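You operate a simulated robot arm through the tools that you are given. There is no shell and no other tool.

You are at the controls of a simulated robot arm. One attempt, no reset.

JOB
Sand the orange-tab and the green-tab patch smooth, medium block first, then fine.
Fine: no scratches left on either; blocks back in their row; leave the other patches.

The check looks at the end state, three seconds after you hand in, the way a careful person would. Anything else that was tipped, shoved, dropped, spilled or broken makes it a failure.

ROBOT AND FRAMES
A 6-joint arm with a two-finger parallel gripper, fixed in place. Base frame: the origin is on the floor under the middle of its stand, x ahead of it, y to its left, z up; the work surface is at about z = 0.812. Lengths are in m, angles in rad, forces in N, time in s.
With the tool pointing down near the work surface it reaches from about 0.26 to 0.68 m from the base axis. Its first joint turns from -1.152 to 1.152 rad. Payload 2.9 kg.
The tool frame sits at the grasp point between the pads (the TCP): z along the fingers, y along the line on which they close. The tips reach 0.03 m beyond it. The gripper opens to 0.11 m. The fingers are 0.02 m wide and 0.01 m thick; the gripper's body (0.048 by 0.112 m) begins 0.055 m behind the TCP.
Orientation is that of the tool frame in the base frame, as a unit quaternion [x, y, z, w]. With the fingers straight down and closing along the base's y, the tool's x points along the base's -x, its y along +y and its z along -z.

CONTROLS
- The arm moves only by the tool servo_tool. Its argument "targets" is a list that holds one entry, the list of rows, each a list of 7 numbers: the shift along the base's x, y, z in m, then the turn, a rotation vector about the base's x, y, z in rad, then the opening in per cent of the stroke, from 0 (shut) to 100 (fully open). In form: [[[dx, dy, dz, wx, wy, wz, jaw], ...]]. A call has 1 to 20 rows; each row shifts and turns the commanded pose from where the row before left it. A row lasts 0.2 s, in which the tool goes at most 0.05 m and 0.15 rad; a call with a longer step from one row to the next is refused whole, and so is a gripper value outside its range. Where a pose cannot be reached the arm comes as near as it can. A force on the tool above 40 N (or 10 N above the force at the start of the call, whichever is more), or a blocked arm, ends the call early, and 0.2 s more pass. The fingers move at their own pace (about 0.108 m/s each) and stop on an object; they squeeze with about 30 N. The grip force told is the motor's: it shows also when the fingers shut on nothing. Time passes only in rows, and 0.2 s behind the last, so rows that do not move let the fingers close. The reply holds the time, the measured pose of the TCP, the force on the tool along the base axes, the opening and the grip force, in the units named above and with some noise, with the torque about the TCP (base axes, N m) and any sound that the robot's microphone picked up.
- Cameras (640 x 400 px; columns grow to the right, rows downward): "scene" is fixed at [0.0773, 0.4304, 1.3845]; the picture's right is [-0.76, -0.65, 0.00], its down [-0.38, 0.43, -0.82] and it looks along [0.54, -0.62, -0.57] (base axes); focal length 362 px, centre (320, 200). "wrist" rides on the gripper at [0.072, 0.017, -0.103] in the tool frame; the picture's right is [-0.23, 0.97, 0.00], its down [-0.76, -0.18, -0.62] and it looks along [-0.61, -0.14, 0.78] (tool axes); focal length 222 px, centre (320, 200). There is no depth. A picture from a camera that has moved, and an enlarged one, comes with that camera's place and axes in the base frame and with its lens.
- capture(camera): a new picture of that camera. No time passes.
- enlarge(camera, box): a new picture of the part [left, top, right, bottom] of that camera's present view, enlarged. No time passes.
- finish_job(): hands the job in; it is judged then, once.

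Nothing tells you positions but the pictures and the camera data. Unless the task says otherwise, let go and move clear before handing in.

The tools are called after ">>>" as a command line: name --argument value ..., lists and objects as JSON in quotes. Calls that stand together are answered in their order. servo_tool: Moves the arm, as the interface text tells. Its arguments: {"type":"object","properties":{"targets":{"type":"array","items":{"type":"array","items":{"type":"array","items":{"type":"number"}}}}},"required":["targets"]} The other tools are called the same way: capture (camera) takes a picture; enlarge (camera, box) takes an enlarged picture of a part of a camera's view; finish_job () hands the job in.

At the start:

```text
t: 0.0
position: [0.4311, -0.3011, 1.0473]
tool_rot: [0.0, 1.0, 0.0, 0.0]
contact_force: [-0.2, -0.2, 0.0]
torque: [-0.02, 0.0, 0.02]
opening: 0.1097
finger_force: 0.2
```

scene: 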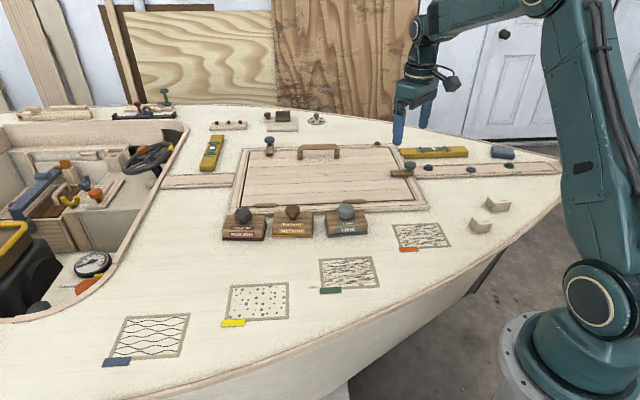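
wrist: 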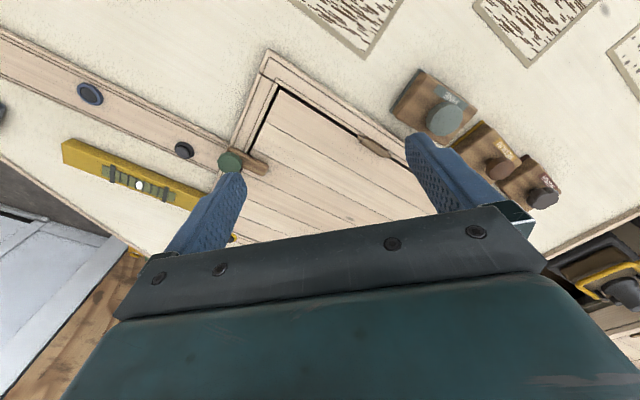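

I see a boat deck with four patches (orange, green, yellow, blue tabs) and three sanding blocks in a row. I'll look closer at the blocks' labels and the patches before moving.

>>> enlarge --camera "scene" --box '[210, 190, 380, 296]'

>>> enlarge --camera "scene" --box '[300, 190, 520, 328]'

>>> enlarge --camera "wrist" --box '[380, 0, 640, 220]'

```text
3.76 times, centred on (295, 243) of scene
camera zoom: at [0.0773, 0.4304, 1.3845], right [-0.76, -0.65, 0.0], down [-0.38, 0.43, -0.82], along [0.54, -0.62, -0.57], focal length 1365 px, centre (414, 38)
```

zoom: 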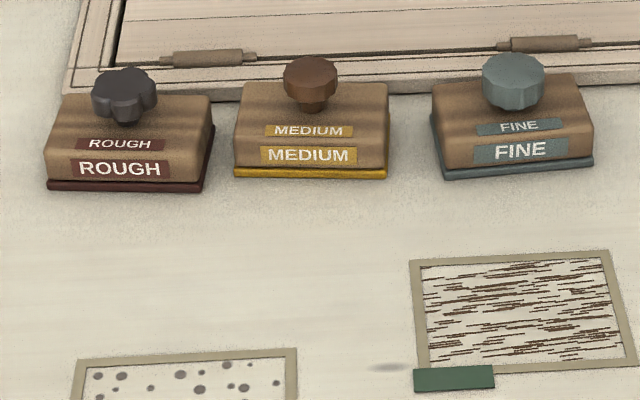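

```text
2.90 times, centred on (410, 259) of scene
camera zoom: at [0.0773, 0.4304, 1.3845], right [-0.76, -0.65, 0.0], down [-0.38, 0.43, -0.82], along [0.54, -0.62, -0.57], focal length 1051 px, centre (59, 29)
```

zoom: 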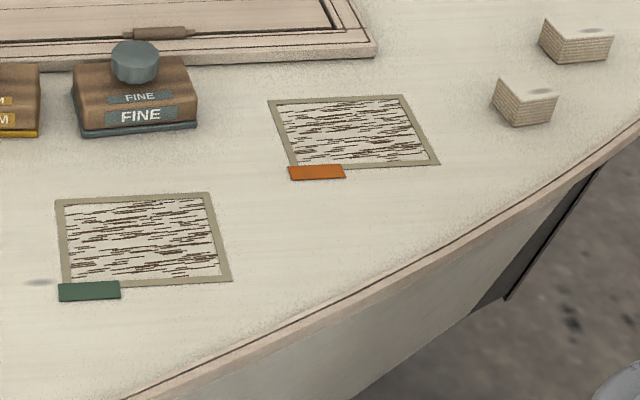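

```text
1.82 times, centred on (510, 110) of wrist
camera zoom: at [0.3582, -0.2835, 1.1498], right [0.23, 0.97, 0.0], down [0.76, -0.18, 0.62], along [0.61, -0.14, -0.78], focal length 404 px, centre (-26, 364)
```

zoom: 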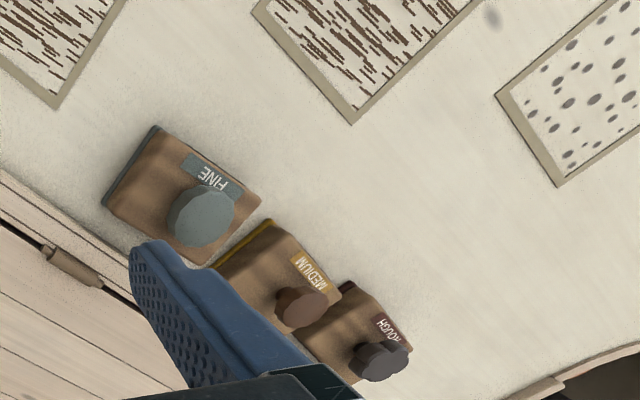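

Positions so far: the medium block's knob is near (0.589, -0.060), the fine block's near (0.492, -0.144), and both have their knob centre at z of about 0.86. The orange patch is centred near (0.337, -0.241) and the green near (0.395, -0.026), both turned about 45°. I'll move above the medium block, turn the jaws along its long side and look again.

>>> servo_tool --targets '[[[0.0226, 0.0345, -0.01, 0, 0, -0.1237, 60], [0.0226, 0.0345, -0.01, 0, 0, -0.1237, 60], [0.0226, 0.0345, -0.01, 0, 0, -0.1237, 60], [0.0226, 0.0345, -0.01, 0, 0, -0.1237, 60], [0.0226, 0.0345, -0.01, 0, 0, -0.1237, 60], [0.0226, 0.0345, -0.01, 0, 0, -0.1237, 60], [0.0226, 0.0345, -0.01, 0, 0, -0.1237, 60], [0, 0, 0, 0, 0, 0, 60]]]'

```text
t: 1.8
position: [0.59, -0.0579, 0.9739]
tool_rot: [0.42, 0.907, -0.001, 0.001]
contact_force: [0.3, 0.6, -0.7]
torque: [-0.02, -0.02, 0.01]
opening: 0.0659
finger_force: 0.2
```

>>> capture --camera "wrist"

>>> capture --camera "scene"

>>> enlarge --camera "scene" --box '[210, 130, 380, 246]'

```text
taken
camera wrist: at [0.5549, 0.0079, 1.0778], right [0.89, 0.46, 0.0], down [0.36, -0.7, 0.62], along [0.28, -0.55, -0.78], focal length 222 px, centre (320, 200)
```

wrist: 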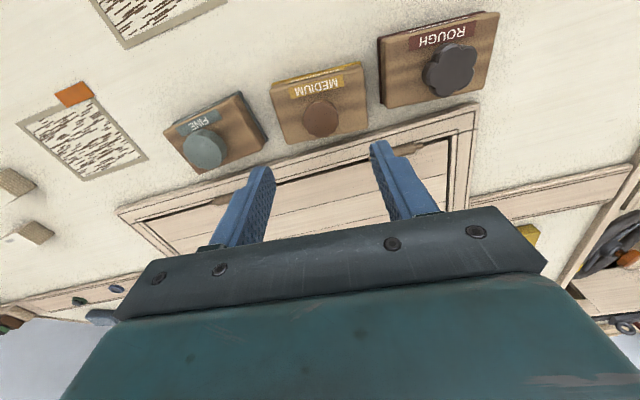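

```text
taken
```

scene: 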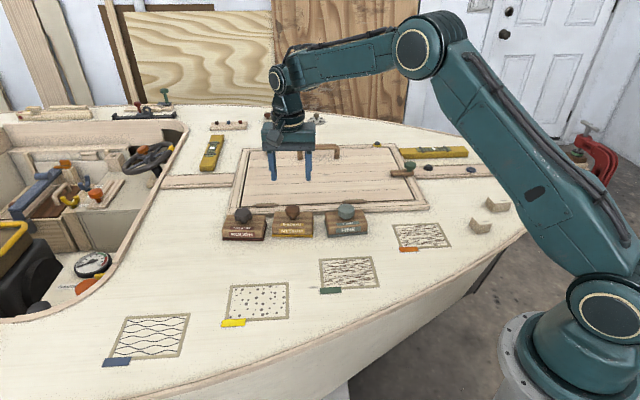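

```text
3.45 times, centred on (295, 188) of scene
camera zoom: at [0.0773, 0.4304, 1.3845], right [-0.76, -0.65, 0.0], down [-0.38, 0.43, -0.82], along [0.54, -0.62, -0.57], focal length 1250 px, centre (406, 241)
```

zoom: 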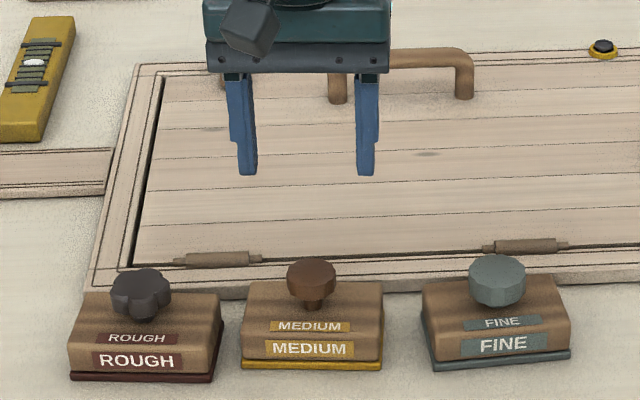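

The gripper is straight above the medium block's knob, within about 2 mm, and the jaws line up with the block's long side. I take the body top to be at z of about 0.841 and the knob head to span 0.855 to 0.874, so I'll go down around the knob.

>>> servo_tool --targets '[[[-0.0005, 0, -0.04, 0, 0, 0, 60], [0, 0, -0.03, 0, 0, 0, 60], [0, 0, -0.015, 0, 0, 0, 60], [0, 0, -0.008, 0, 0, 0, 60], [0, 0, -0.004, 0, 0, 0, 60], [0, 0, 0, 0, 0, 0, 60]]]'

>>> capture --camera "wrist"

>>> enlarge --camera "scene" --box '[230, 140, 360, 250]'

```text
t: 3.2
position: [0.5883, -0.0581, 0.8793]
tool_rot: [0.419, 0.908, 0.0, 0.0]
contact_force: [-0.8, -0.7, 0.2]
torque: [0.0, 0.01, 0.0]
opening: 0.066
finger_force: 0.0
```

```text
taken
camera wrist: at [0.5542, 0.0078, 0.9824], right [0.89, 0.46, 0.0], down [0.36, -0.7, 0.62], along [0.29, -0.55, -0.78], focal length 222 px, centre (320, 200)
```

wrist: 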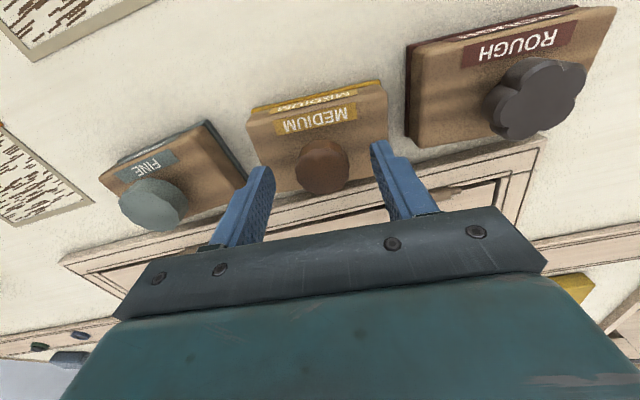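

```text
3.64 times, centred on (295, 195) of scene
camera zoom: at [0.0773, 0.4304, 1.3845], right [-0.76, -0.65, 0.0], down [-0.38, 0.43, -0.82], along [0.54, -0.62, -0.57], focal length 1318 px, centre (411, 218)
```

zoom: 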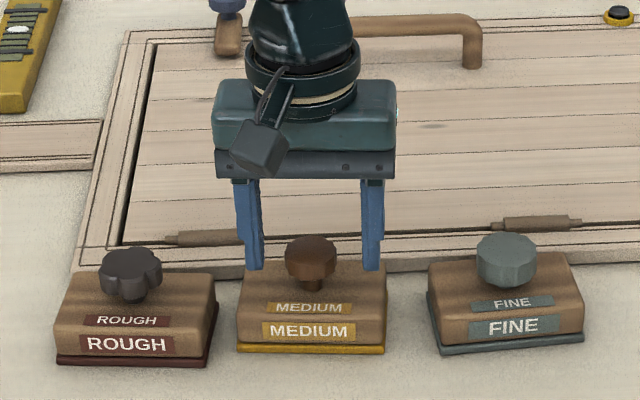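

The fingers straddle the knob, but it may sit a few mm toward the front of the block from the finger line. I'll look closer before closing.

>>> enlarge --camera "wrist" --box '[200, 70, 440, 240]'

>>> enlarge --camera "scene" --box '[265, 190, 325, 240]'

```text
2.35 times, centred on (320, 155) of wrist
camera zoom: at [0.5542, 0.0078, 0.9824], right [0.89, 0.46, 0.0], down [0.36, -0.7, 0.62], along [0.29, -0.55, -0.78], focal length 523 px, centre (320, 306)
```

zoom: 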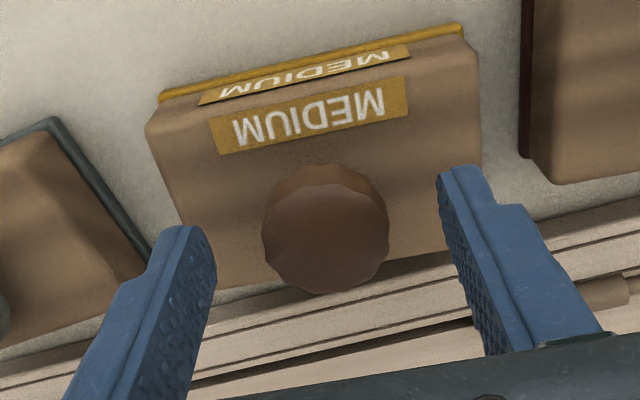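

```text
8.00 times, centred on (295, 215) of scene
camera zoom: at [0.0773, 0.4304, 1.3845], right [-0.76, -0.65, 0.0], down [-0.38, 0.43, -0.82], along [0.54, -0.62, -0.57], focal length 2900 px, centre (520, 80)
```

zoom: 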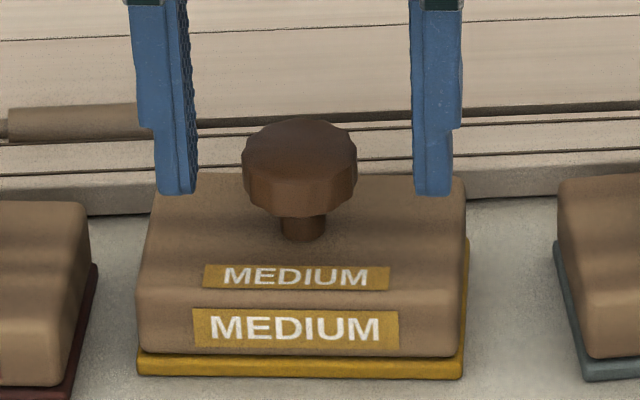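

The two views disagree by several mm in height: the knob may sit lower than I first took it, while it looks centred to within 1 or 2 mm. I'll creep down in small steps and watch the force for contact with the block's top.

>>> servo_tool --targets '[[[0, 0, -0.003, 0, 0, 0, 60], [0, 0, -0.002, 0, 0, 0, 60], [0, 0, 0, 0, 0, 0, 60]]]'

>>> enlarge --camera "scene" --box '[265, 190, 325, 240]'

```text
t: 4.0
position: [0.5881, -0.0587, 0.874]
tool_rot: [0.42, 0.908, 0.001, 0.0]
contact_force: [0.2, 0.7, -0.7]
torque: [-0.01, -0.02, -0.05]
opening: 0.066
finger_force: 0.0
```

```text
8.00 times, centred on (295, 215) of scene
camera zoom: at [0.0773, 0.4304, 1.3845], right [-0.76, -0.65, 0.0], down [-0.38, 0.43, -0.82], along [0.54, -0.62, -0.57], focal length 2900 px, centre (520, 80)
```

zoom: 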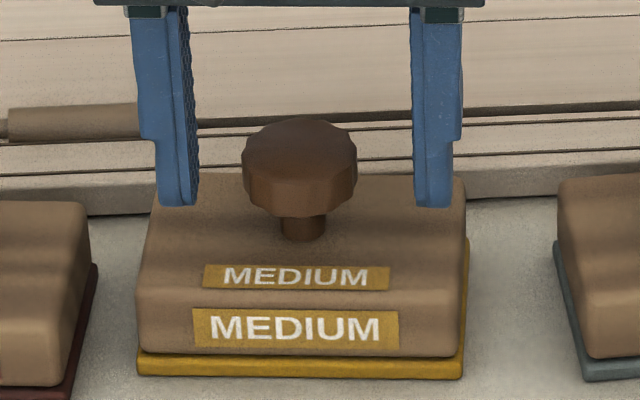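

>>> servo_tool --targets '[[[0, 0, -0.0025, 0, 0, 0, 60], [0, 0, -0.0025, 0, 0, 0, 60], [0, 0, 0, 0, 0, 0, 60]]]'

>>> enlarge --camera "wrist" --box '[200, 70, 440, 240]'

>>> enlarge --camera "scene" --box '[265, 190, 325, 240]'

```text
t: 4.8
position: [0.5899, -0.0586, 0.8698]
tool_rot: [0.421, 0.907, 0.0, -0.001]
contact_force: [0.5, -0.2, 0.3]
torque: [-0.01, 0.05, -0.01]
opening: 0.0659
finger_force: 0.1
```

```text
2.35 times, centred on (320, 155) of wrist
camera zoom: at [0.5541, 0.0075, 0.9729], right [0.89, 0.46, 0.0], down [0.36, -0.7, 0.62], along [0.29, -0.55, -0.78], focal length 523 px, centre (320, 306)
```

zoom: 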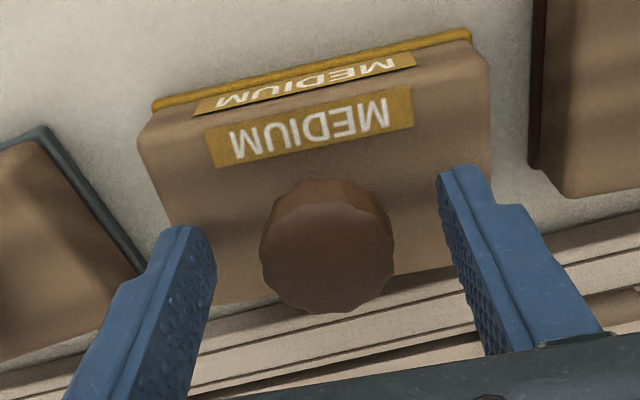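

```text
8.00 times, centred on (295, 215) of scene
camera zoom: at [0.0773, 0.4304, 1.3845], right [-0.76, -0.65, 0.0], down [-0.38, 0.43, -0.82], along [0.54, -0.62, -0.57], focal length 2900 px, centre (520, 80)
```

zoom: 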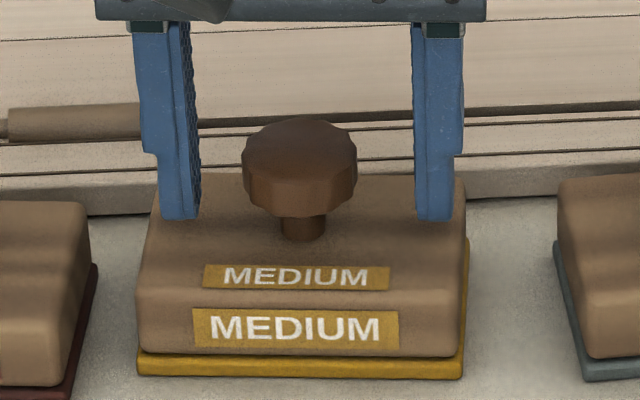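

No contact yet. Both views now agree the knob's top is at z of about 0.8615 and it is centred in the jaws within 1 to 2 mm. I'll go 4 mm deeper and close on it.

>>> servo_tool --targets '[[[0, 0, -0.002, 0, 0, 0, 60], [0, 0, -0.002, 0, 0, 0, 60], [0, 0, 0, 0, 0, 0, 45], [0, 0, 0, 0, 0, 0, 36], [0, 0, 0, 0, 0, 0, 20], [0, 0, 0, 0, 0, 0, 20], [0, 0, 0, 0, 0, 0, 20]]]'

>>> enlarge --camera "wrist" --box '[200, 70, 440, 240]'

>>> enlarge --camera "scene" --box '[265, 190, 325, 240]'

```text
t: 6.4
position: [0.5879, -0.059, 0.8663]
tool_rot: [0.421, 0.907, 0.0, -0.001]
contact_force: [0.4, 0.0, 0.6]
torque: [-0.1, 0.03, 0.01]
opening: 0.0333
finger_force: 29.7
```

```text
2.35 times, centred on (320, 155) of wrist
camera zoom: at [0.5543, 0.0074, 0.969], right [0.89, 0.46, 0.0], down [0.36, -0.7, 0.62], along [0.29, -0.55, -0.78], focal length 523 px, centre (320, 306)
```

zoom: 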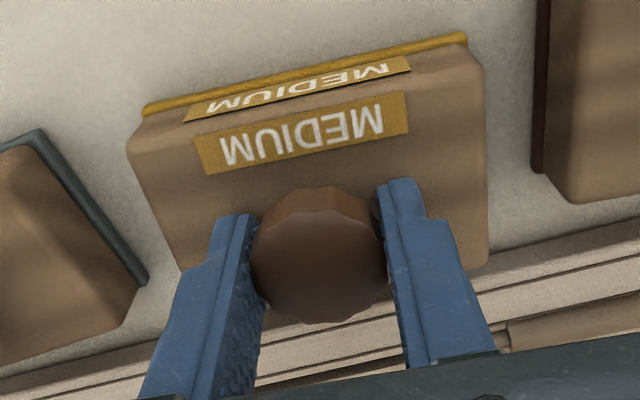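

```text
8.00 times, centred on (295, 215) of scene
camera zoom: at [0.0773, 0.4304, 1.3845], right [-0.76, -0.65, 0.0], down [-0.38, 0.43, -0.82], along [0.54, -0.62, -0.57], focal length 2900 px, centre (520, 80)
```

zoom: 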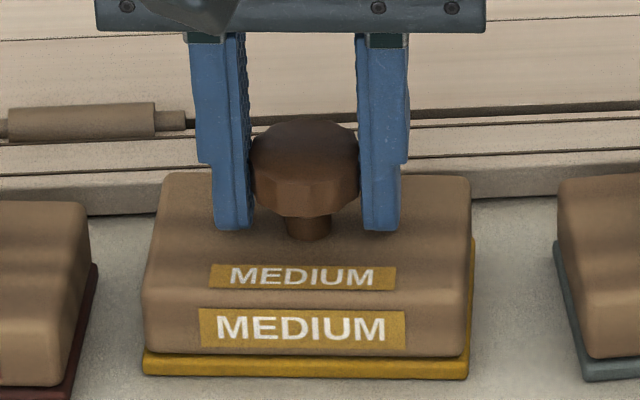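

I have a firm grip on the medium block's knob at an opening of 33 mm. The block slid about 2 mm along its length and is still flat. Next I'll lift it and check that it hangs level.

>>> servo_tool --targets '[[[0, 0, 0.01, 0, 0, 0, 20], [0, 0, 0.02, 0, 0, 0, 20], [0, 0, 0.03, 0, 0, 0, 20], [0, 0, 0.02, 0, 0, 0, 20], [0, 0, 0, 0, 0, 0, 20]]]'

>>> capture --camera "scene"

>>> enlarge --camera "scene" --box '[250, 140, 370, 240]'

>>> capture --camera "wrist"

```text
t: 7.6
position: [0.588, -0.0604, 0.9471]
tool_rot: [0.42, 0.907, 0.0, 0.001]
contact_force: [-0.5, -0.1, -1.2]
torque: [-0.01, 0.01, 0.01]
opening: 0.0331
finger_force: 29.7
```

```text
taken
```

scene: 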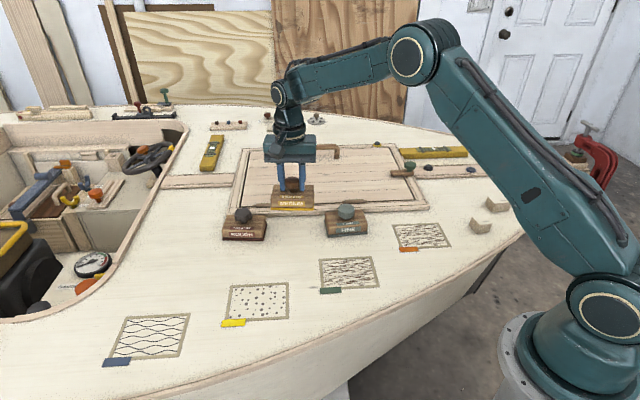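

```text
4.00 times, centred on (310, 190) of scene
camera zoom: at [0.0773, 0.4304, 1.3845], right [-0.76, -0.65, 0.0], down [-0.38, 0.43, -0.82], along [0.54, -0.62, -0.57], focal length 1450 px, centre (360, 240)
```

zoom: 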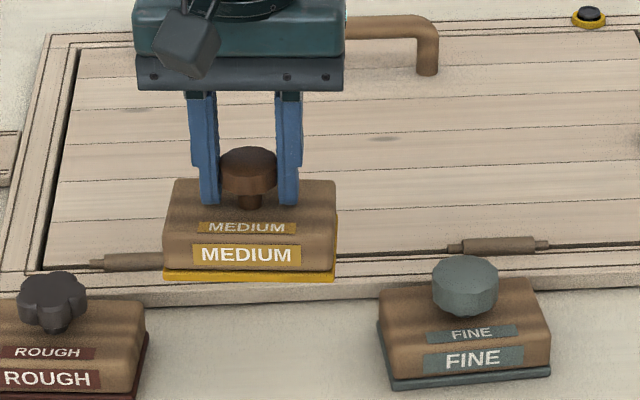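

```text
taken
camera wrist: at [0.5544, 0.0059, 1.0494], right [0.89, 0.46, 0.0], down [0.36, -0.7, 0.62], along [0.29, -0.55, -0.78], focal length 222 px, centre (320, 200)
```

wrist: 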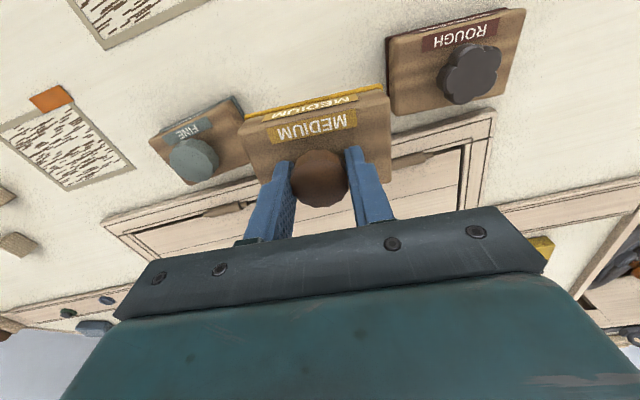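

The medium block hangs level in the grip. I'll move to a spot where the wrist camera sees both target patches without the block in the way and measure their corners.

>>> servo_tool --targets '[[[-0.022, 0.0225, 0, 0, 0, 0, 20], [-0.022, 0.0225, 0, 0, 0, 0, 20], [-0.022, 0.0225, 0, 0, 0, 0, 20], [-0.022, 0.0225, 0, 0, 0, 0, 20], [0, 0, 0, 0, 0, 0, 20]]]'

>>> capture --camera "wrist"

>>> enlarge --camera "wrist" --box '[60, 40, 300, 280]'

```text
t: 8.8
position: [0.5003, 0.0312, 0.9459]
tool_rot: [0.42, 0.907, 0.0, 0.0]
contact_force: [-0.2, -0.2, -1.0]
torque: [0.0, 0.02, 0.01]
opening: 0.0331
finger_force: 30.3
```

```text
taken
camera wrist: at [0.4659, 0.097, 1.0486], right [0.89, 0.46, 0.0], down [0.36, -0.7, 0.62], along [0.29, -0.55, -0.78], focal length 222 px, centre (320, 200)
```

wrist: 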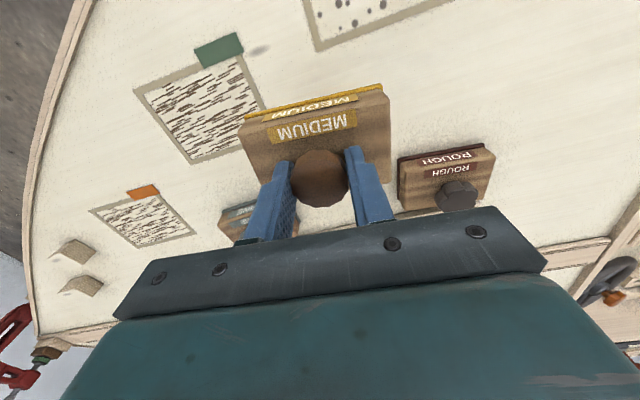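

```text
1.67 times, centred on (180, 160) of wrist
camera zoom: at [0.4659, 0.097, 1.0486], right [0.89, 0.46, 0.0], down [0.36, -0.7, 0.62], along [0.29, -0.55, -0.78], focal length 370 px, centre (553, 267)
```

zoom: 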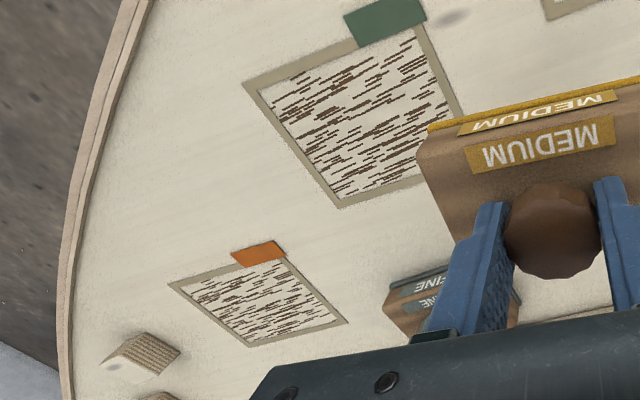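

The patches show clearly, and the green one's centre comes out near (0.397, -0.026) with its long side at about 45.5°. I'll carry the block there, turn it to match, and stop about 2 cm above the deck to check alignment.

>>> servo_tool --targets '[[[-0.026, -0.0138, 0, 0, 0, 0.0225, 20], [-0.026, -0.0138, 0, 0, 0, 0.0225, 20], [-0.026, -0.0138, 0, 0, 0, 0.0225, 20], [-0.026, -0.0138, 0, 0, 0, 0.0225, 20], [0, 0, -0.03, 0, 0, 0, 20], [0, 0, -0.03, 0, 0, 0, 20], [0, 0, 0, 0, 0, 0, 20]]]'

>>> capture --camera "wrist"

>>> enlarge --camera "scene" --box '[290, 210, 410, 310]'

```text
t: 10.4
position: [0.3986, -0.0228, 0.8854]
tool_rot: [0.379, 0.926, 0.0, 0.0]
contact_force: [-0.2, 0.5, -1.8]
torque: [0.02, 0.01, -0.03]
opening: 0.0337
finger_force: 30.5
```

```text
taken
camera wrist: at [0.3575, 0.0399, 0.9881], right [0.84, 0.54, 0.0], down [0.42, -0.66, 0.62], along [0.33, -0.53, -0.78], focal length 222 px, centre (320, 200)
```

wrist: 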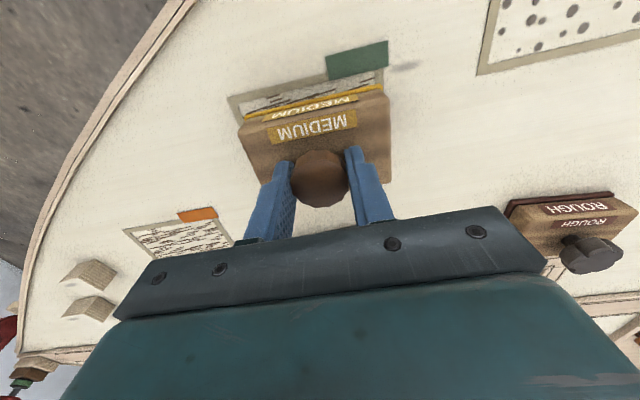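

```text
4.00 times, centred on (350, 260) of scene
camera zoom: at [0.0773, 0.4304, 1.3845], right [-0.76, -0.65, 0.0], down [-0.38, 0.43, -0.82], along [0.54, -0.62, -0.57], focal length 1450 px, centre (200, -40)
```

zoom: 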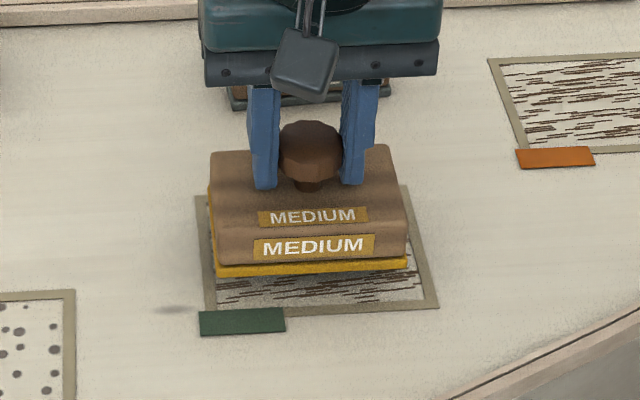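

>>> servo_tool --targets '[[[0, 0, -0.008, 0, 0, 0, 20], [0, 0, -0.006, 0, 0, 0, 20], [0, 0, 0, 0, 0, 0, 20]]]'

>>> enlarge --camera "wrist" --box '[180, 20, 440, 220]'

>>> enlarge --camera "scene" --box '[290, 210, 410, 310]'

```text
t: 11.2
position: [0.3975, -0.0224, 0.8708]
tool_rot: [0.378, 0.926, 0.0, 0.0]
contact_force: [0.9, 0.2, -1.2]
torque: [0.01, 0.03, 0.0]
opening: 0.0333
finger_force: 30.0
```

```text
2.00 times, centred on (310, 120) of wrist
camera zoom: at [0.3565, 0.0395, 0.9742], right [0.84, 0.54, 0.0], down [0.42, -0.66, 0.62], along [0.33, -0.53, -0.78], focal length 444 px, centre (340, 360)
```

zoom: 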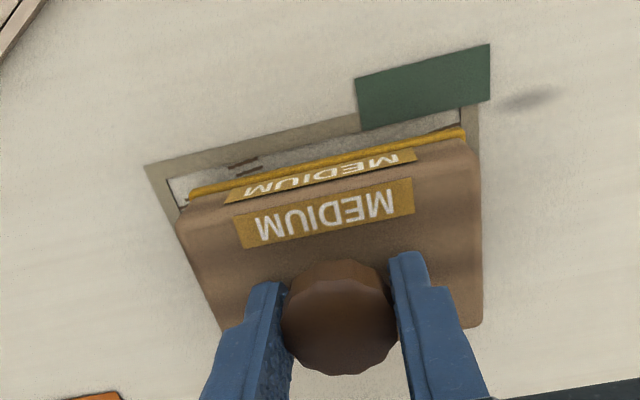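

```text
4.00 times, centred on (350, 260) of scene
camera zoom: at [0.0773, 0.4304, 1.3845], right [-0.76, -0.65, 0.0], down [-0.38, 0.43, -0.82], along [0.54, -0.62, -0.57], focal length 1450 px, centre (200, -40)
```

zoom: 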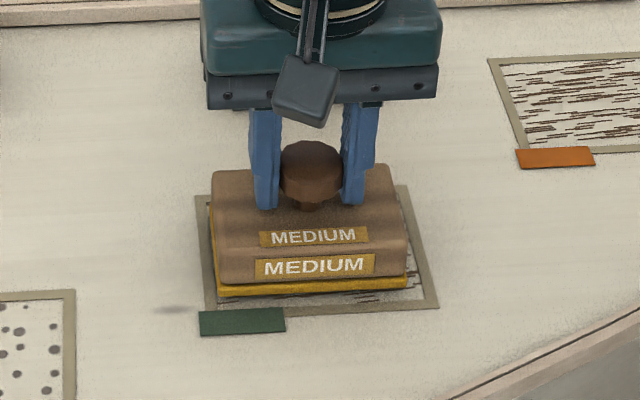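

The block hangs a few mm above the green patch, aligned in angle and depth but about 3.5 mm too far along its length. I'll correct that and come down gently until it touches.

>>> servo_tool --targets '[[[-0.0025, -0.0025, 0, 0, 0, 0, 20], [0, 0, -0.003, 0, 0, 0, 20], [0, 0, -0.0015, 0, 0, 0, 20], [0, 0, -0.0015, 0, 0, 0, 20], [0, 0, 0, 0, 0, 0, 20]]]'

```text
t: 12.4
position: [0.394, -0.0258, 0.8657]
tool_rot: [0.379, 0.925, 0.0, 0.0]
contact_force: [0.3, -0.2, 4.0]
torque: [-0.14, 0.15, -0.01]
opening: 0.0333
finger_force: 29.7
```

Contact at 4 N. I'll press a little further to find the stiffness.

>>> servo_tool --targets '[[[0, 0, -0.001, 0, 0, 0, 20], [0, 0, 0, 0, 0, 0, 20]]]'

>>> enlarge --camera "wrist" --box '[180, 20, 440, 220]'

>>> enlarge --camera "scene" --box '[290, 210, 410, 310]'

```text
t: 13.0
position: [0.3955, -0.027, 0.8654]
tool_rot: [0.379, 0.925, 0.001, 0.001]
contact_force: [-7.4, 1.5, 24.8]
torque: [-0.03, 0.41, 0.02]
opening: 0.0334
finger_force: 30.4
```

```text
2.00 times, centred on (310, 120) of wrist
camera zoom: at [0.354, 0.0363, 0.9689], right [0.84, 0.54, 0.0], down [0.42, -0.66, 0.62], along [0.34, -0.53, -0.78], focal length 444 px, centre (340, 360)
```

zoom: 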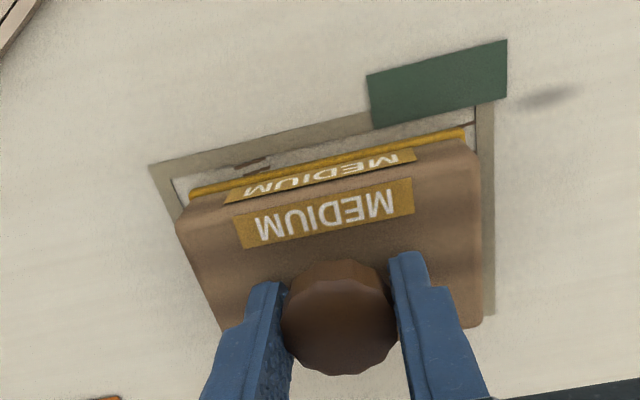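

```text
4.00 times, centred on (350, 260) of scene
camera zoom: at [0.0768, 0.4304, 1.3845], right [-0.76, -0.65, 0.0], down [-0.37, 0.43, -0.82], along [0.54, -0.62, -0.57], focal length 1450 px, centre (200, -40)
```

zoom: 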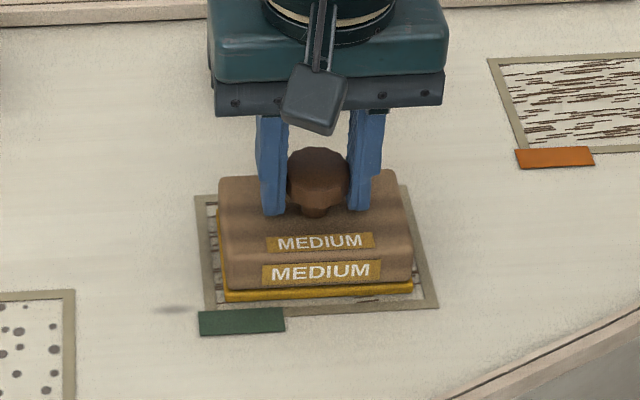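

Contact is stiff, about 20 N per mm, with 25 N now. I'll ease off half a mm and make a first set of strokes along the long side to see how the force and the scratches respond.

>>> servo_tool --targets '[[[0, 0, 0.0004, 0, 0, 0, 20], [0.0084, 0.0086, 0, 0, 0, 0, 20], [-0.0084, -0.0086, 0, 0, 0, 0, 20], [-0.0084, -0.0086, 0, 0, 0, 0, 20], [0.0084, 0.0086, 0, 0, 0, 0, 20], [0.0084, 0.0086, 0, 0, 0, 0, 20], [-0.0084, -0.0086, 0, 0, 0, 0, 20], [-0.0084, -0.0086, 0, 0, 0, 0, 20], [0.0084, 0.0086, 0, 0, 0, 0, 20], [0, 0, 0, 0, 0, 0, 20]]]'

>>> enlarge --camera "scene" --box '[290, 210, 410, 310]'

>>> enlarge --camera "wrist" --box '[180, 20, 440, 220]'

```text
t: 15.2
position: [0.392, -0.0257, 0.8636]
tool_rot: [0.38, 0.925, -0.002, -0.001]
contact_force: [-5.0, -7.2, 23.7]
torque: [-0.24, -0.07, -0.09]
opening: 0.0333
finger_force: 30.3
```

```text
4.00 times, centred on (350, 260) of scene
camera zoom: at [0.0769, 0.4302, 1.3845], right [-0.76, -0.65, 0.0], down [-0.37, 0.43, -0.82], along [0.54, -0.62, -0.57], focal length 1450 px, centre (200, -40)
```

zoom: 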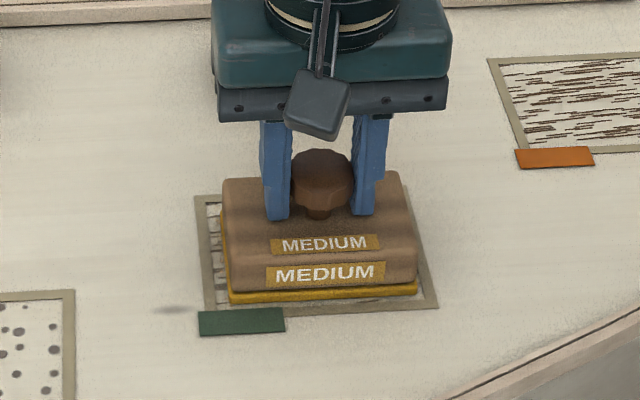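

```text
2.00 times, centred on (310, 120) of wrist
camera zoom: at [0.3523, 0.036, 0.9666], right [0.85, 0.53, 0.0], down [0.42, -0.66, 0.62], along [0.33, -0.53, -0.78], focal length 444 px, centre (340, 360)
```

zoom: 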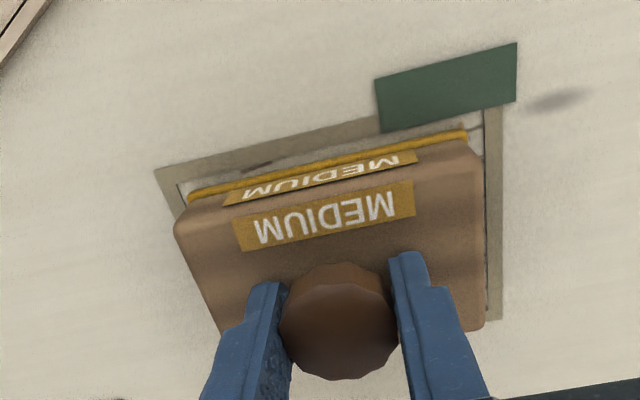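

The scratches along the front edge are already fading, so 20 to 25 N works. I'll ease the press a little and run strokes along the grain with the block shifted 5 mm to either side so the whole patch gets covered.

>>> servo_tool --targets '[[[-0.0036, 0.0035, 0.0004, 0, 0, 0, 20], [0.0084, 0.0086, 0, 0, 0, 0, 20], [-0.0084, -0.0086, 0, 0, 0, 0, 20], [-0.0084, -0.0086, 0, 0, 0, 0, 20], [0.0084, 0.0086, 0, 0, 0, 0, 20], [0.0084, 0.0086, 0, 0, 0, 0, 20], [-0.0084, -0.0086, 0, 0, 0, 0, 20], [-0.0084, -0.0086, 0, 0, 0, 0, 20], [0.0084, 0.0086, 0, 0, 0, 0, 20], [0.0036, -0.0035, 0, 0, 0, 0, 20], [0, 0, 0, 0, 0, 0, 20]]]'

>>> enlarge --camera "scene" --box '[290, 210, 410, 310]'

>>> enlarge --camera "wrist" --box '[180, 20, 440, 220]'

```text
t: 17.6
position: [0.3937, -0.0256, 0.8653]
tool_rot: [0.378, 0.926, 0.0, 0.001]
contact_force: [-0.1, 0.9, -1.6]
torque: [0.01, 0.0, -0.03]
opening: 0.0331
finger_force: 29.9
```

```text
4.00 times, centred on (350, 260) of scene
camera zoom: at [0.0773, 0.4304, 1.3845], right [-0.76, -0.65, 0.0], down [-0.38, 0.43, -0.82], along [0.54, -0.62, -0.57], focal length 1450 px, centre (200, -40)
```

zoom: 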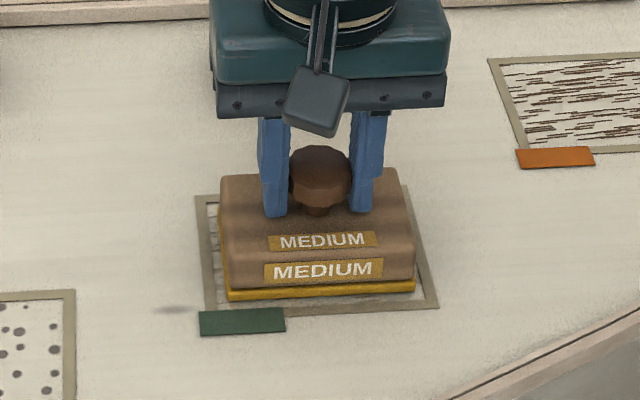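

```text
2.00 times, centred on (310, 120) of wrist
camera zoom: at [0.3534, 0.036, 0.968], right [0.84, 0.54, 0.0], down [0.42, -0.66, 0.62], along [0.33, -0.53, -0.78], focal length 444 px, centre (340, 360)
```

zoom: 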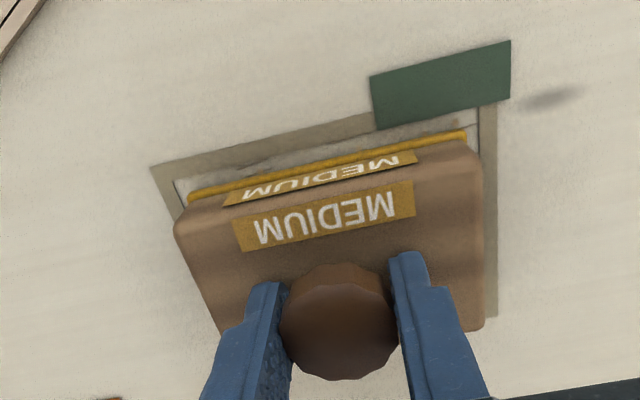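

Contact has just been lost: the force reads -1.6 N, and the block has slid slightly up in the grip. I'll press down again in small steps.

>>> servo_tool --targets '[[[0, 0, -0.0007, 0, 0, 0, 20], [0, 0, -0.0004, 0, 0, 0, 20], [0, 0, 0, 0, 0, 0, 20]]]'

```text
t: 18.4
position: [0.3951, -0.0265, 0.8643]
tool_rot: [0.379, 0.925, 0.0, 0.001]
contact_force: [0.4, 0.9, -2.2]
torque: [0.0, 0.01, 0.01]
opening: 0.0332
finger_force: 30.4
```

>>> servo_tool --targets '[[[0, 0, -0.0005, 0, 0, 0, 20], [0, 0, -0.0005, 0, 0, 0, 20], [0, 0, 0, 0, 0, 0, 20]]]'

```text
t: 19.2
position: [0.3953, -0.0262, 0.8644]
tool_rot: [0.379, 0.925, 0.001, 0.0]
contact_force: [-1.7, 0.9, 7.7]
torque: [0.05, 0.4, -0.02]
opening: 0.0332
finger_force: 29.3
```

Contact again at 7.7 N, slightly more on one corner. I'll add a touch of pressure and continue the strokes, now also toward the back side.

>>> servo_tool --targets '[[[0, 0, -0.0004, 0, 0, 0, 20], [0.0084, 0.0086, 0, 0, 0, 0, 20], [-0.0084, -0.0086, 0, 0, 0, 0, 20], [-0.0084, -0.0086, 0, 0, 0, 0, 20], [0.0084, 0.0086, 0, 0, 0, 0, 20], [0.0036, -0.0035, 0, 0, 0, 0, 20], [0.0084, 0.0086, 0, 0, 0, 0, 20], [-0.0084, -0.0086, 0, 0, 0, 0, 20], [-0.0084, -0.0086, 0, 0, 0, 0, 20], [0.0084, 0.0086, 0, 0, 0, 0, 20], [0, 0, 0, 0, 0, 0, 20]]]'

>>> enlarge --camera "scene" --box '[290, 210, 410, 310]'

>>> enlarge --camera "wrist" --box '[180, 20, 440, 220]'

```text
t: 21.6
position: [0.3971, -0.0301, 0.8624]
tool_rot: [0.38, 0.925, 0.0, 0.001]
contact_force: [-5.0, -6.1, 18.5]
torque: [-0.02, 0.23, 0.03]
opening: 0.0334
finger_force: 29.6
```

```text
4.00 times, centred on (350, 260) of scene
camera zoom: at [0.0769, 0.4303, 1.3845], right [-0.76, -0.65, 0.0], down [-0.37, 0.43, -0.82], along [0.54, -0.62, -0.57], focal length 1450 px, centre (200, -40)
```

zoom: 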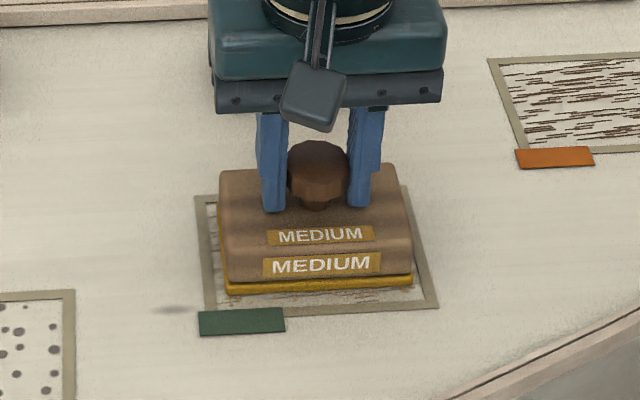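

```text
2.00 times, centred on (310, 120) of wrist
camera zoom: at [0.3573, 0.0323, 0.9663], right [0.85, 0.53, 0.0], down [0.42, -0.66, 0.62], along [0.33, -0.53, -0.78], focal length 444 px, centre (340, 360)
```

zoom: 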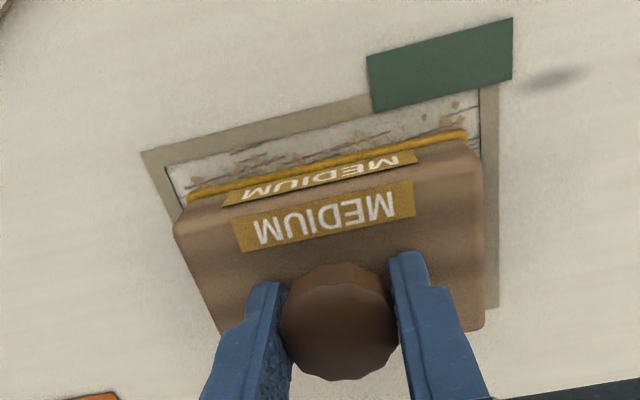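

Pressure is steady at 18 N and the exposed front strip now shows only faint traces plus some dust. I'll keep stroking across the back, middle and front positions.

>>> servo_tool --targets '[[[0.0084, 0.0086, 0, 0, 0, 0, 20], [-0.0084, -0.0086, 0, 0, 0, 0, 20], [-0.0084, -0.0086, 0, 0, 0, 0, 20], [0.0084, 0.0086, 0, 0, 0, 0, 20], [0.0084, 0.0086, 0, 0, 0, 0, 20], [-0.0084, -0.0086, 0, 0, 0, 0, 20], [-0.0084, -0.0086, 0, 0, 0, 0, 20], [0.0084, 0.0086, 0, 0, 0, 0, 20], [-0.0036, 0.0035, 0, 0, 0, 0, 20], [0.0084, 0.0086, 0, 0, 0, 0, 20], [-0.0084, -0.0086, 0, 0, 0, 0, 20], [-0.0084, -0.0086, 0, 0, 0, 0, 20], [0.0084, 0.0086, 0, 0, 0, 0, 20], [0, 0, 0, 0, 0, 0, 20]]]'

```text
t: 24.6
position: [0.3935, -0.0248, 0.8631]
tool_rot: [0.378, 0.926, 0.0, 0.0]
contact_force: [0.4, 0.6, -1.8]
torque: [0.0, -0.02, -0.02]
opening: 0.0332
finger_force: 30.2
```

Contact has gone again because the knob creeps up in the pads under load. While the block sits flat on the patch I'll set it down, open the jaws, lower the tips until they rest on the block's top, and grip again so the tips push directly.

>>> servo_tool --targets '[[[0, 0, -0.0005, 0, 0, 0, 20], [0, 0, -0.0005, 0, 0, 0, 20], [0, 0, 0, 0, 0, 0, 20]]]'

```text
t: 25.4
position: [0.3942, -0.025, 0.8634]
tool_rot: [0.378, 0.926, 0.001, 0.001]
contact_force: [-4.7, 5.8, 25.0]
torque: [0.08, 0.38, 0.01]
opening: 0.033
finger_force: 30.0
```

>>> servo_tool --targets '[[[0, 0, 0.0003, 0, 0, 0, 20], [0, 0, 0, 0, 0, 0, 42], [0, 0, 0, 0, 0, 0, 42], [0, 0, -0.001, 0, 0, 0, 42], [0, 0, -0.001, 0, 0, 0, 42], [0, 0, 0, 0, 0, 0, 42]]]'

>>> enlarge --camera "scene" --box '[315, 215, 385, 285]'

```text
t: 26.6
position: [0.3954, -0.026, 0.8632]
tool_rot: [0.379, 0.925, 0.0, 0.003]
contact_force: [0.1, 1.9, 5.0]
torque: [0.01, 0.12, -0.03]
opening: 0.0455
finger_force: 0.0
stopped in row 6: the force on the tool passed its limit at 42 N (the readings are from after the stop); the commanded pose is now the measured one
```

```text
5.71 times, centred on (350, 250) of scene
camera zoom: at [0.0772, 0.4304, 1.3844], right [-0.76, -0.65, 0.0], down [-0.38, 0.43, -0.82], along [0.54, -0.62, -0.57], focal length 2071 px, centre (149, -86)
```

zoom: 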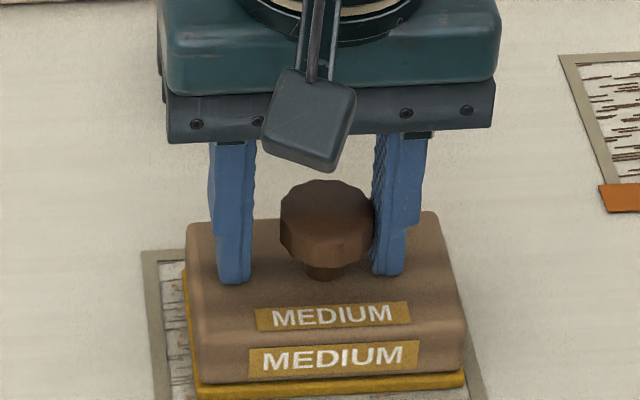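

The tips are now resting on the block's top; the stop at 42 N happened as they touched it. I'll rise half a mm to free them and check centring before closing again.

>>> servo_tool --targets '[[[0, 0, 0.0008, 0, 0, 0, 42], [0, 0, 0, 0, 0, 0, 42]]]'

>>> enlarge --camera "scene" --box '[315, 215, 385, 285]'

>>> enlarge --camera "wrist" --box '[180, 20, 440, 220]'

```text
t: 27.2
position: [0.3961, -0.0264, 0.8631]
tool_rot: [0.379, 0.925, 0.0, 0.002]
contact_force: [0.2, 0.2, 0.2]
torque: [0.0, -0.02, -0.02]
opening: 0.0461
finger_force: 0.0
```

```text
5.71 times, centred on (350, 250) of scene
camera zoom: at [0.0773, 0.4304, 1.3845], right [-0.76, -0.65, 0.0], down [-0.38, 0.43, -0.82], along [0.54, -0.62, -0.57], focal length 2071 px, centre (149, -86)
```

zoom: 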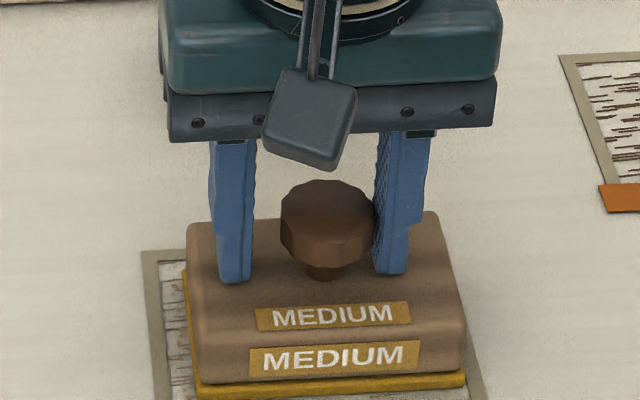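

```text
2.00 times, centred on (310, 120) of wrist
camera zoom: at [0.3549, 0.0361, 0.9662], right [0.84, 0.53, 0.0], down [0.42, -0.66, 0.63], along [0.34, -0.53, -0.78], focal length 444 px, centre (340, 360)
```

zoom: 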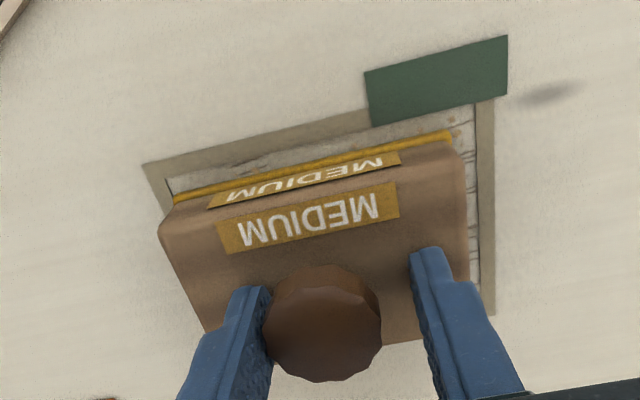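

The block slid about 5 mm while being released and still lies flat inside the patch. Closing will bring the knob back to the middle.

>>> servo_tool --targets '[[[0, 0, 0, 0, 0, 0, 34], [0, 0, 0, 0, 0, 0, 20], [0, 0, 0, 0, 0, 0, 20], [0, 0, 0, 0, 0, 0, 20]]]'

>>> enlarge --camera "wrist" --box '[180, 20, 440, 220]'

```text
t: 28.2
position: [0.396, -0.0273, 0.865]
tool_rot: [0.379, 0.925, 0.0, 0.003]
contact_force: [-0.3, 0.3, 1.0]
torque: [-0.02, 0.1, -0.03]
opening: 0.0335
finger_force: 30.7
```

```text
2.00 times, centred on (310, 120) of wrist
camera zoom: at [0.355, 0.0363, 0.9663], right [0.84, 0.54, 0.0], down [0.42, -0.66, 0.63], along [0.34, -0.53, -0.78], focal length 444 px, centre (340, 360)
```

zoom: 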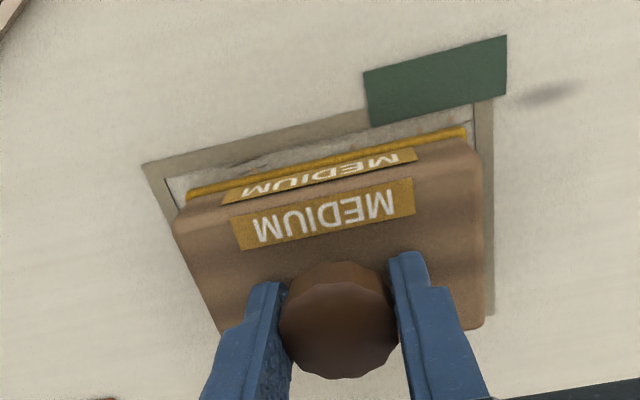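

The grip is firm, with the tips about a mm above the block's top and the block flat and centred on the patch. I'll press lightly and carry on.

>>> servo_tool --targets '[[[0, 0, -0.0006, 0, 0, 0, 20], [0.0084, 0.0086, 0, 0, 0, 0, 20], [-0.0084, -0.0086, 0, 0, 0, 0, 20], [-0.0084, -0.0086, 0, 0, 0, 0, 20], [0.0084, 0.0086, 0, 0, 0, 0, 20], [0, 0, 0, 0, 0, 0, 20]]]'

```text
t: 29.6
position: [0.3951, -0.0269, 0.8624]
tool_rot: [0.38, 0.925, -0.001, 0.004]
contact_force: [-8.2, -11.1, 33.9]
torque: [-0.37, 0.35, -0.02]
opening: 0.0334
finger_force: 30.3
```

34 N is more than I want. I'll ease off 0.4 mm and continue.

>>> servo_tool --targets '[[[0, 0, 0.0004, 0, 0, 0, 20], [-0.0036, 0.0035, 0, 0, 0, 0, 20], [0.0084, 0.0086, 0, 0, 0, 0, 20], [-0.0084, -0.0086, 0, 0, 0, 0, 20], [-0.0084, -0.0086, 0, 0, 0, 0, 20], [0.0084, 0.0086, 0, 0, 0, 0, 20], [0, 0, 0, 0, 0, 0, 20]]]'

>>> enlarge --camera "scene" --box '[290, 210, 410, 310]'

```text
t: 31.2
position: [0.3916, -0.0246, 0.8635]
tool_rot: [0.379, 0.925, -0.001, 0.002]
contact_force: [-3.4, -5.8, 16.4]
torque: [-0.36, 0.28, -0.02]
opening: 0.0333
finger_force: 29.6
```

```text
4.00 times, centred on (350, 260) of scene
camera zoom: at [0.077, 0.4303, 1.3845], right [-0.76, -0.65, 0.0], down [-0.37, 0.43, -0.82], along [0.54, -0.62, -0.57], focal length 1450 px, centre (200, -40)
```

zoom: 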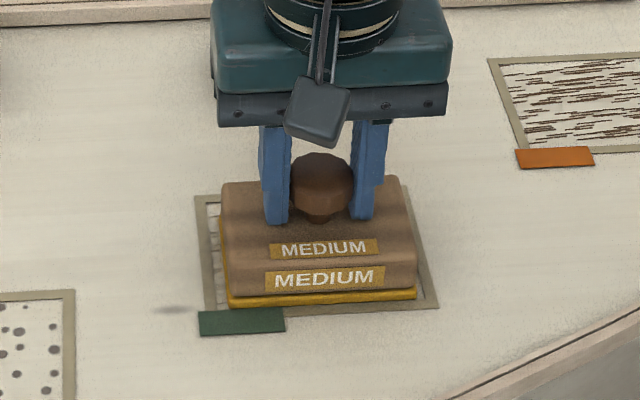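

A steady 16 N. I'll do more strokes here, then shift toward the back.

>>> servo_tool --targets '[[[0.0084, 0.0086, 0, 0, 0, 0, 20], [-0.0084, -0.0086, 0, 0, 0, 0, 20], [-0.0084, -0.0086, 0, 0, 0, 0, 20], [0.0084, 0.0086, 0, 0, 0, 0, 20], [0.0036, -0.0035, 0, 0, 0, 0, 20], [0.0036, -0.0035, 0, 0, 0, 0, 20], [0.0084, 0.0086, 0, 0, 0, 0, 20], [-0.0084, -0.0086, 0, 0, 0, 0, 20], [-0.0084, -0.0086, 0, 0, 0, 0, 20], [0.0084, 0.0086, 0, 0, 0, 0, 20], [0, 0, 0, 0, 0, 0, 20]]]'

>>> enlarge --camera "wrist" --box '[180, 20, 440, 220]'

```text
t: 33.6
position: [0.3998, -0.0314, 0.8639]
tool_rot: [0.378, 0.926, 0.0, 0.003]
contact_force: [0.2, -0.9, 2.8]
torque: [-0.1, 0.3, 0.02]
opening: 0.0333
finger_force: 30.4
```

```text
2.00 times, centred on (310, 120) of wrist
camera zoom: at [0.3586, 0.0321, 0.9659], right [0.85, 0.53, 0.0], down [0.41, -0.66, 0.63], along [0.34, -0.53, -0.78], focal length 444 px, centre (340, 360)
```

zoom: 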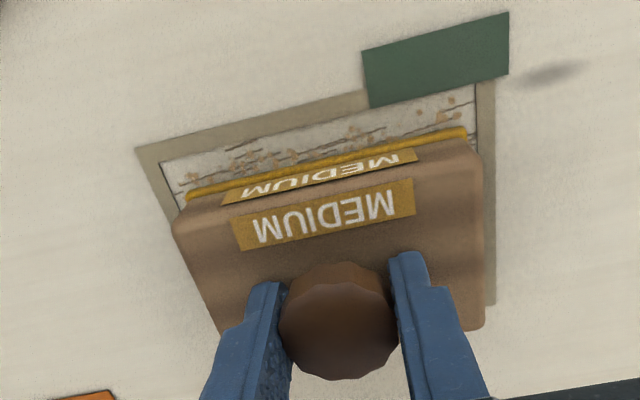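

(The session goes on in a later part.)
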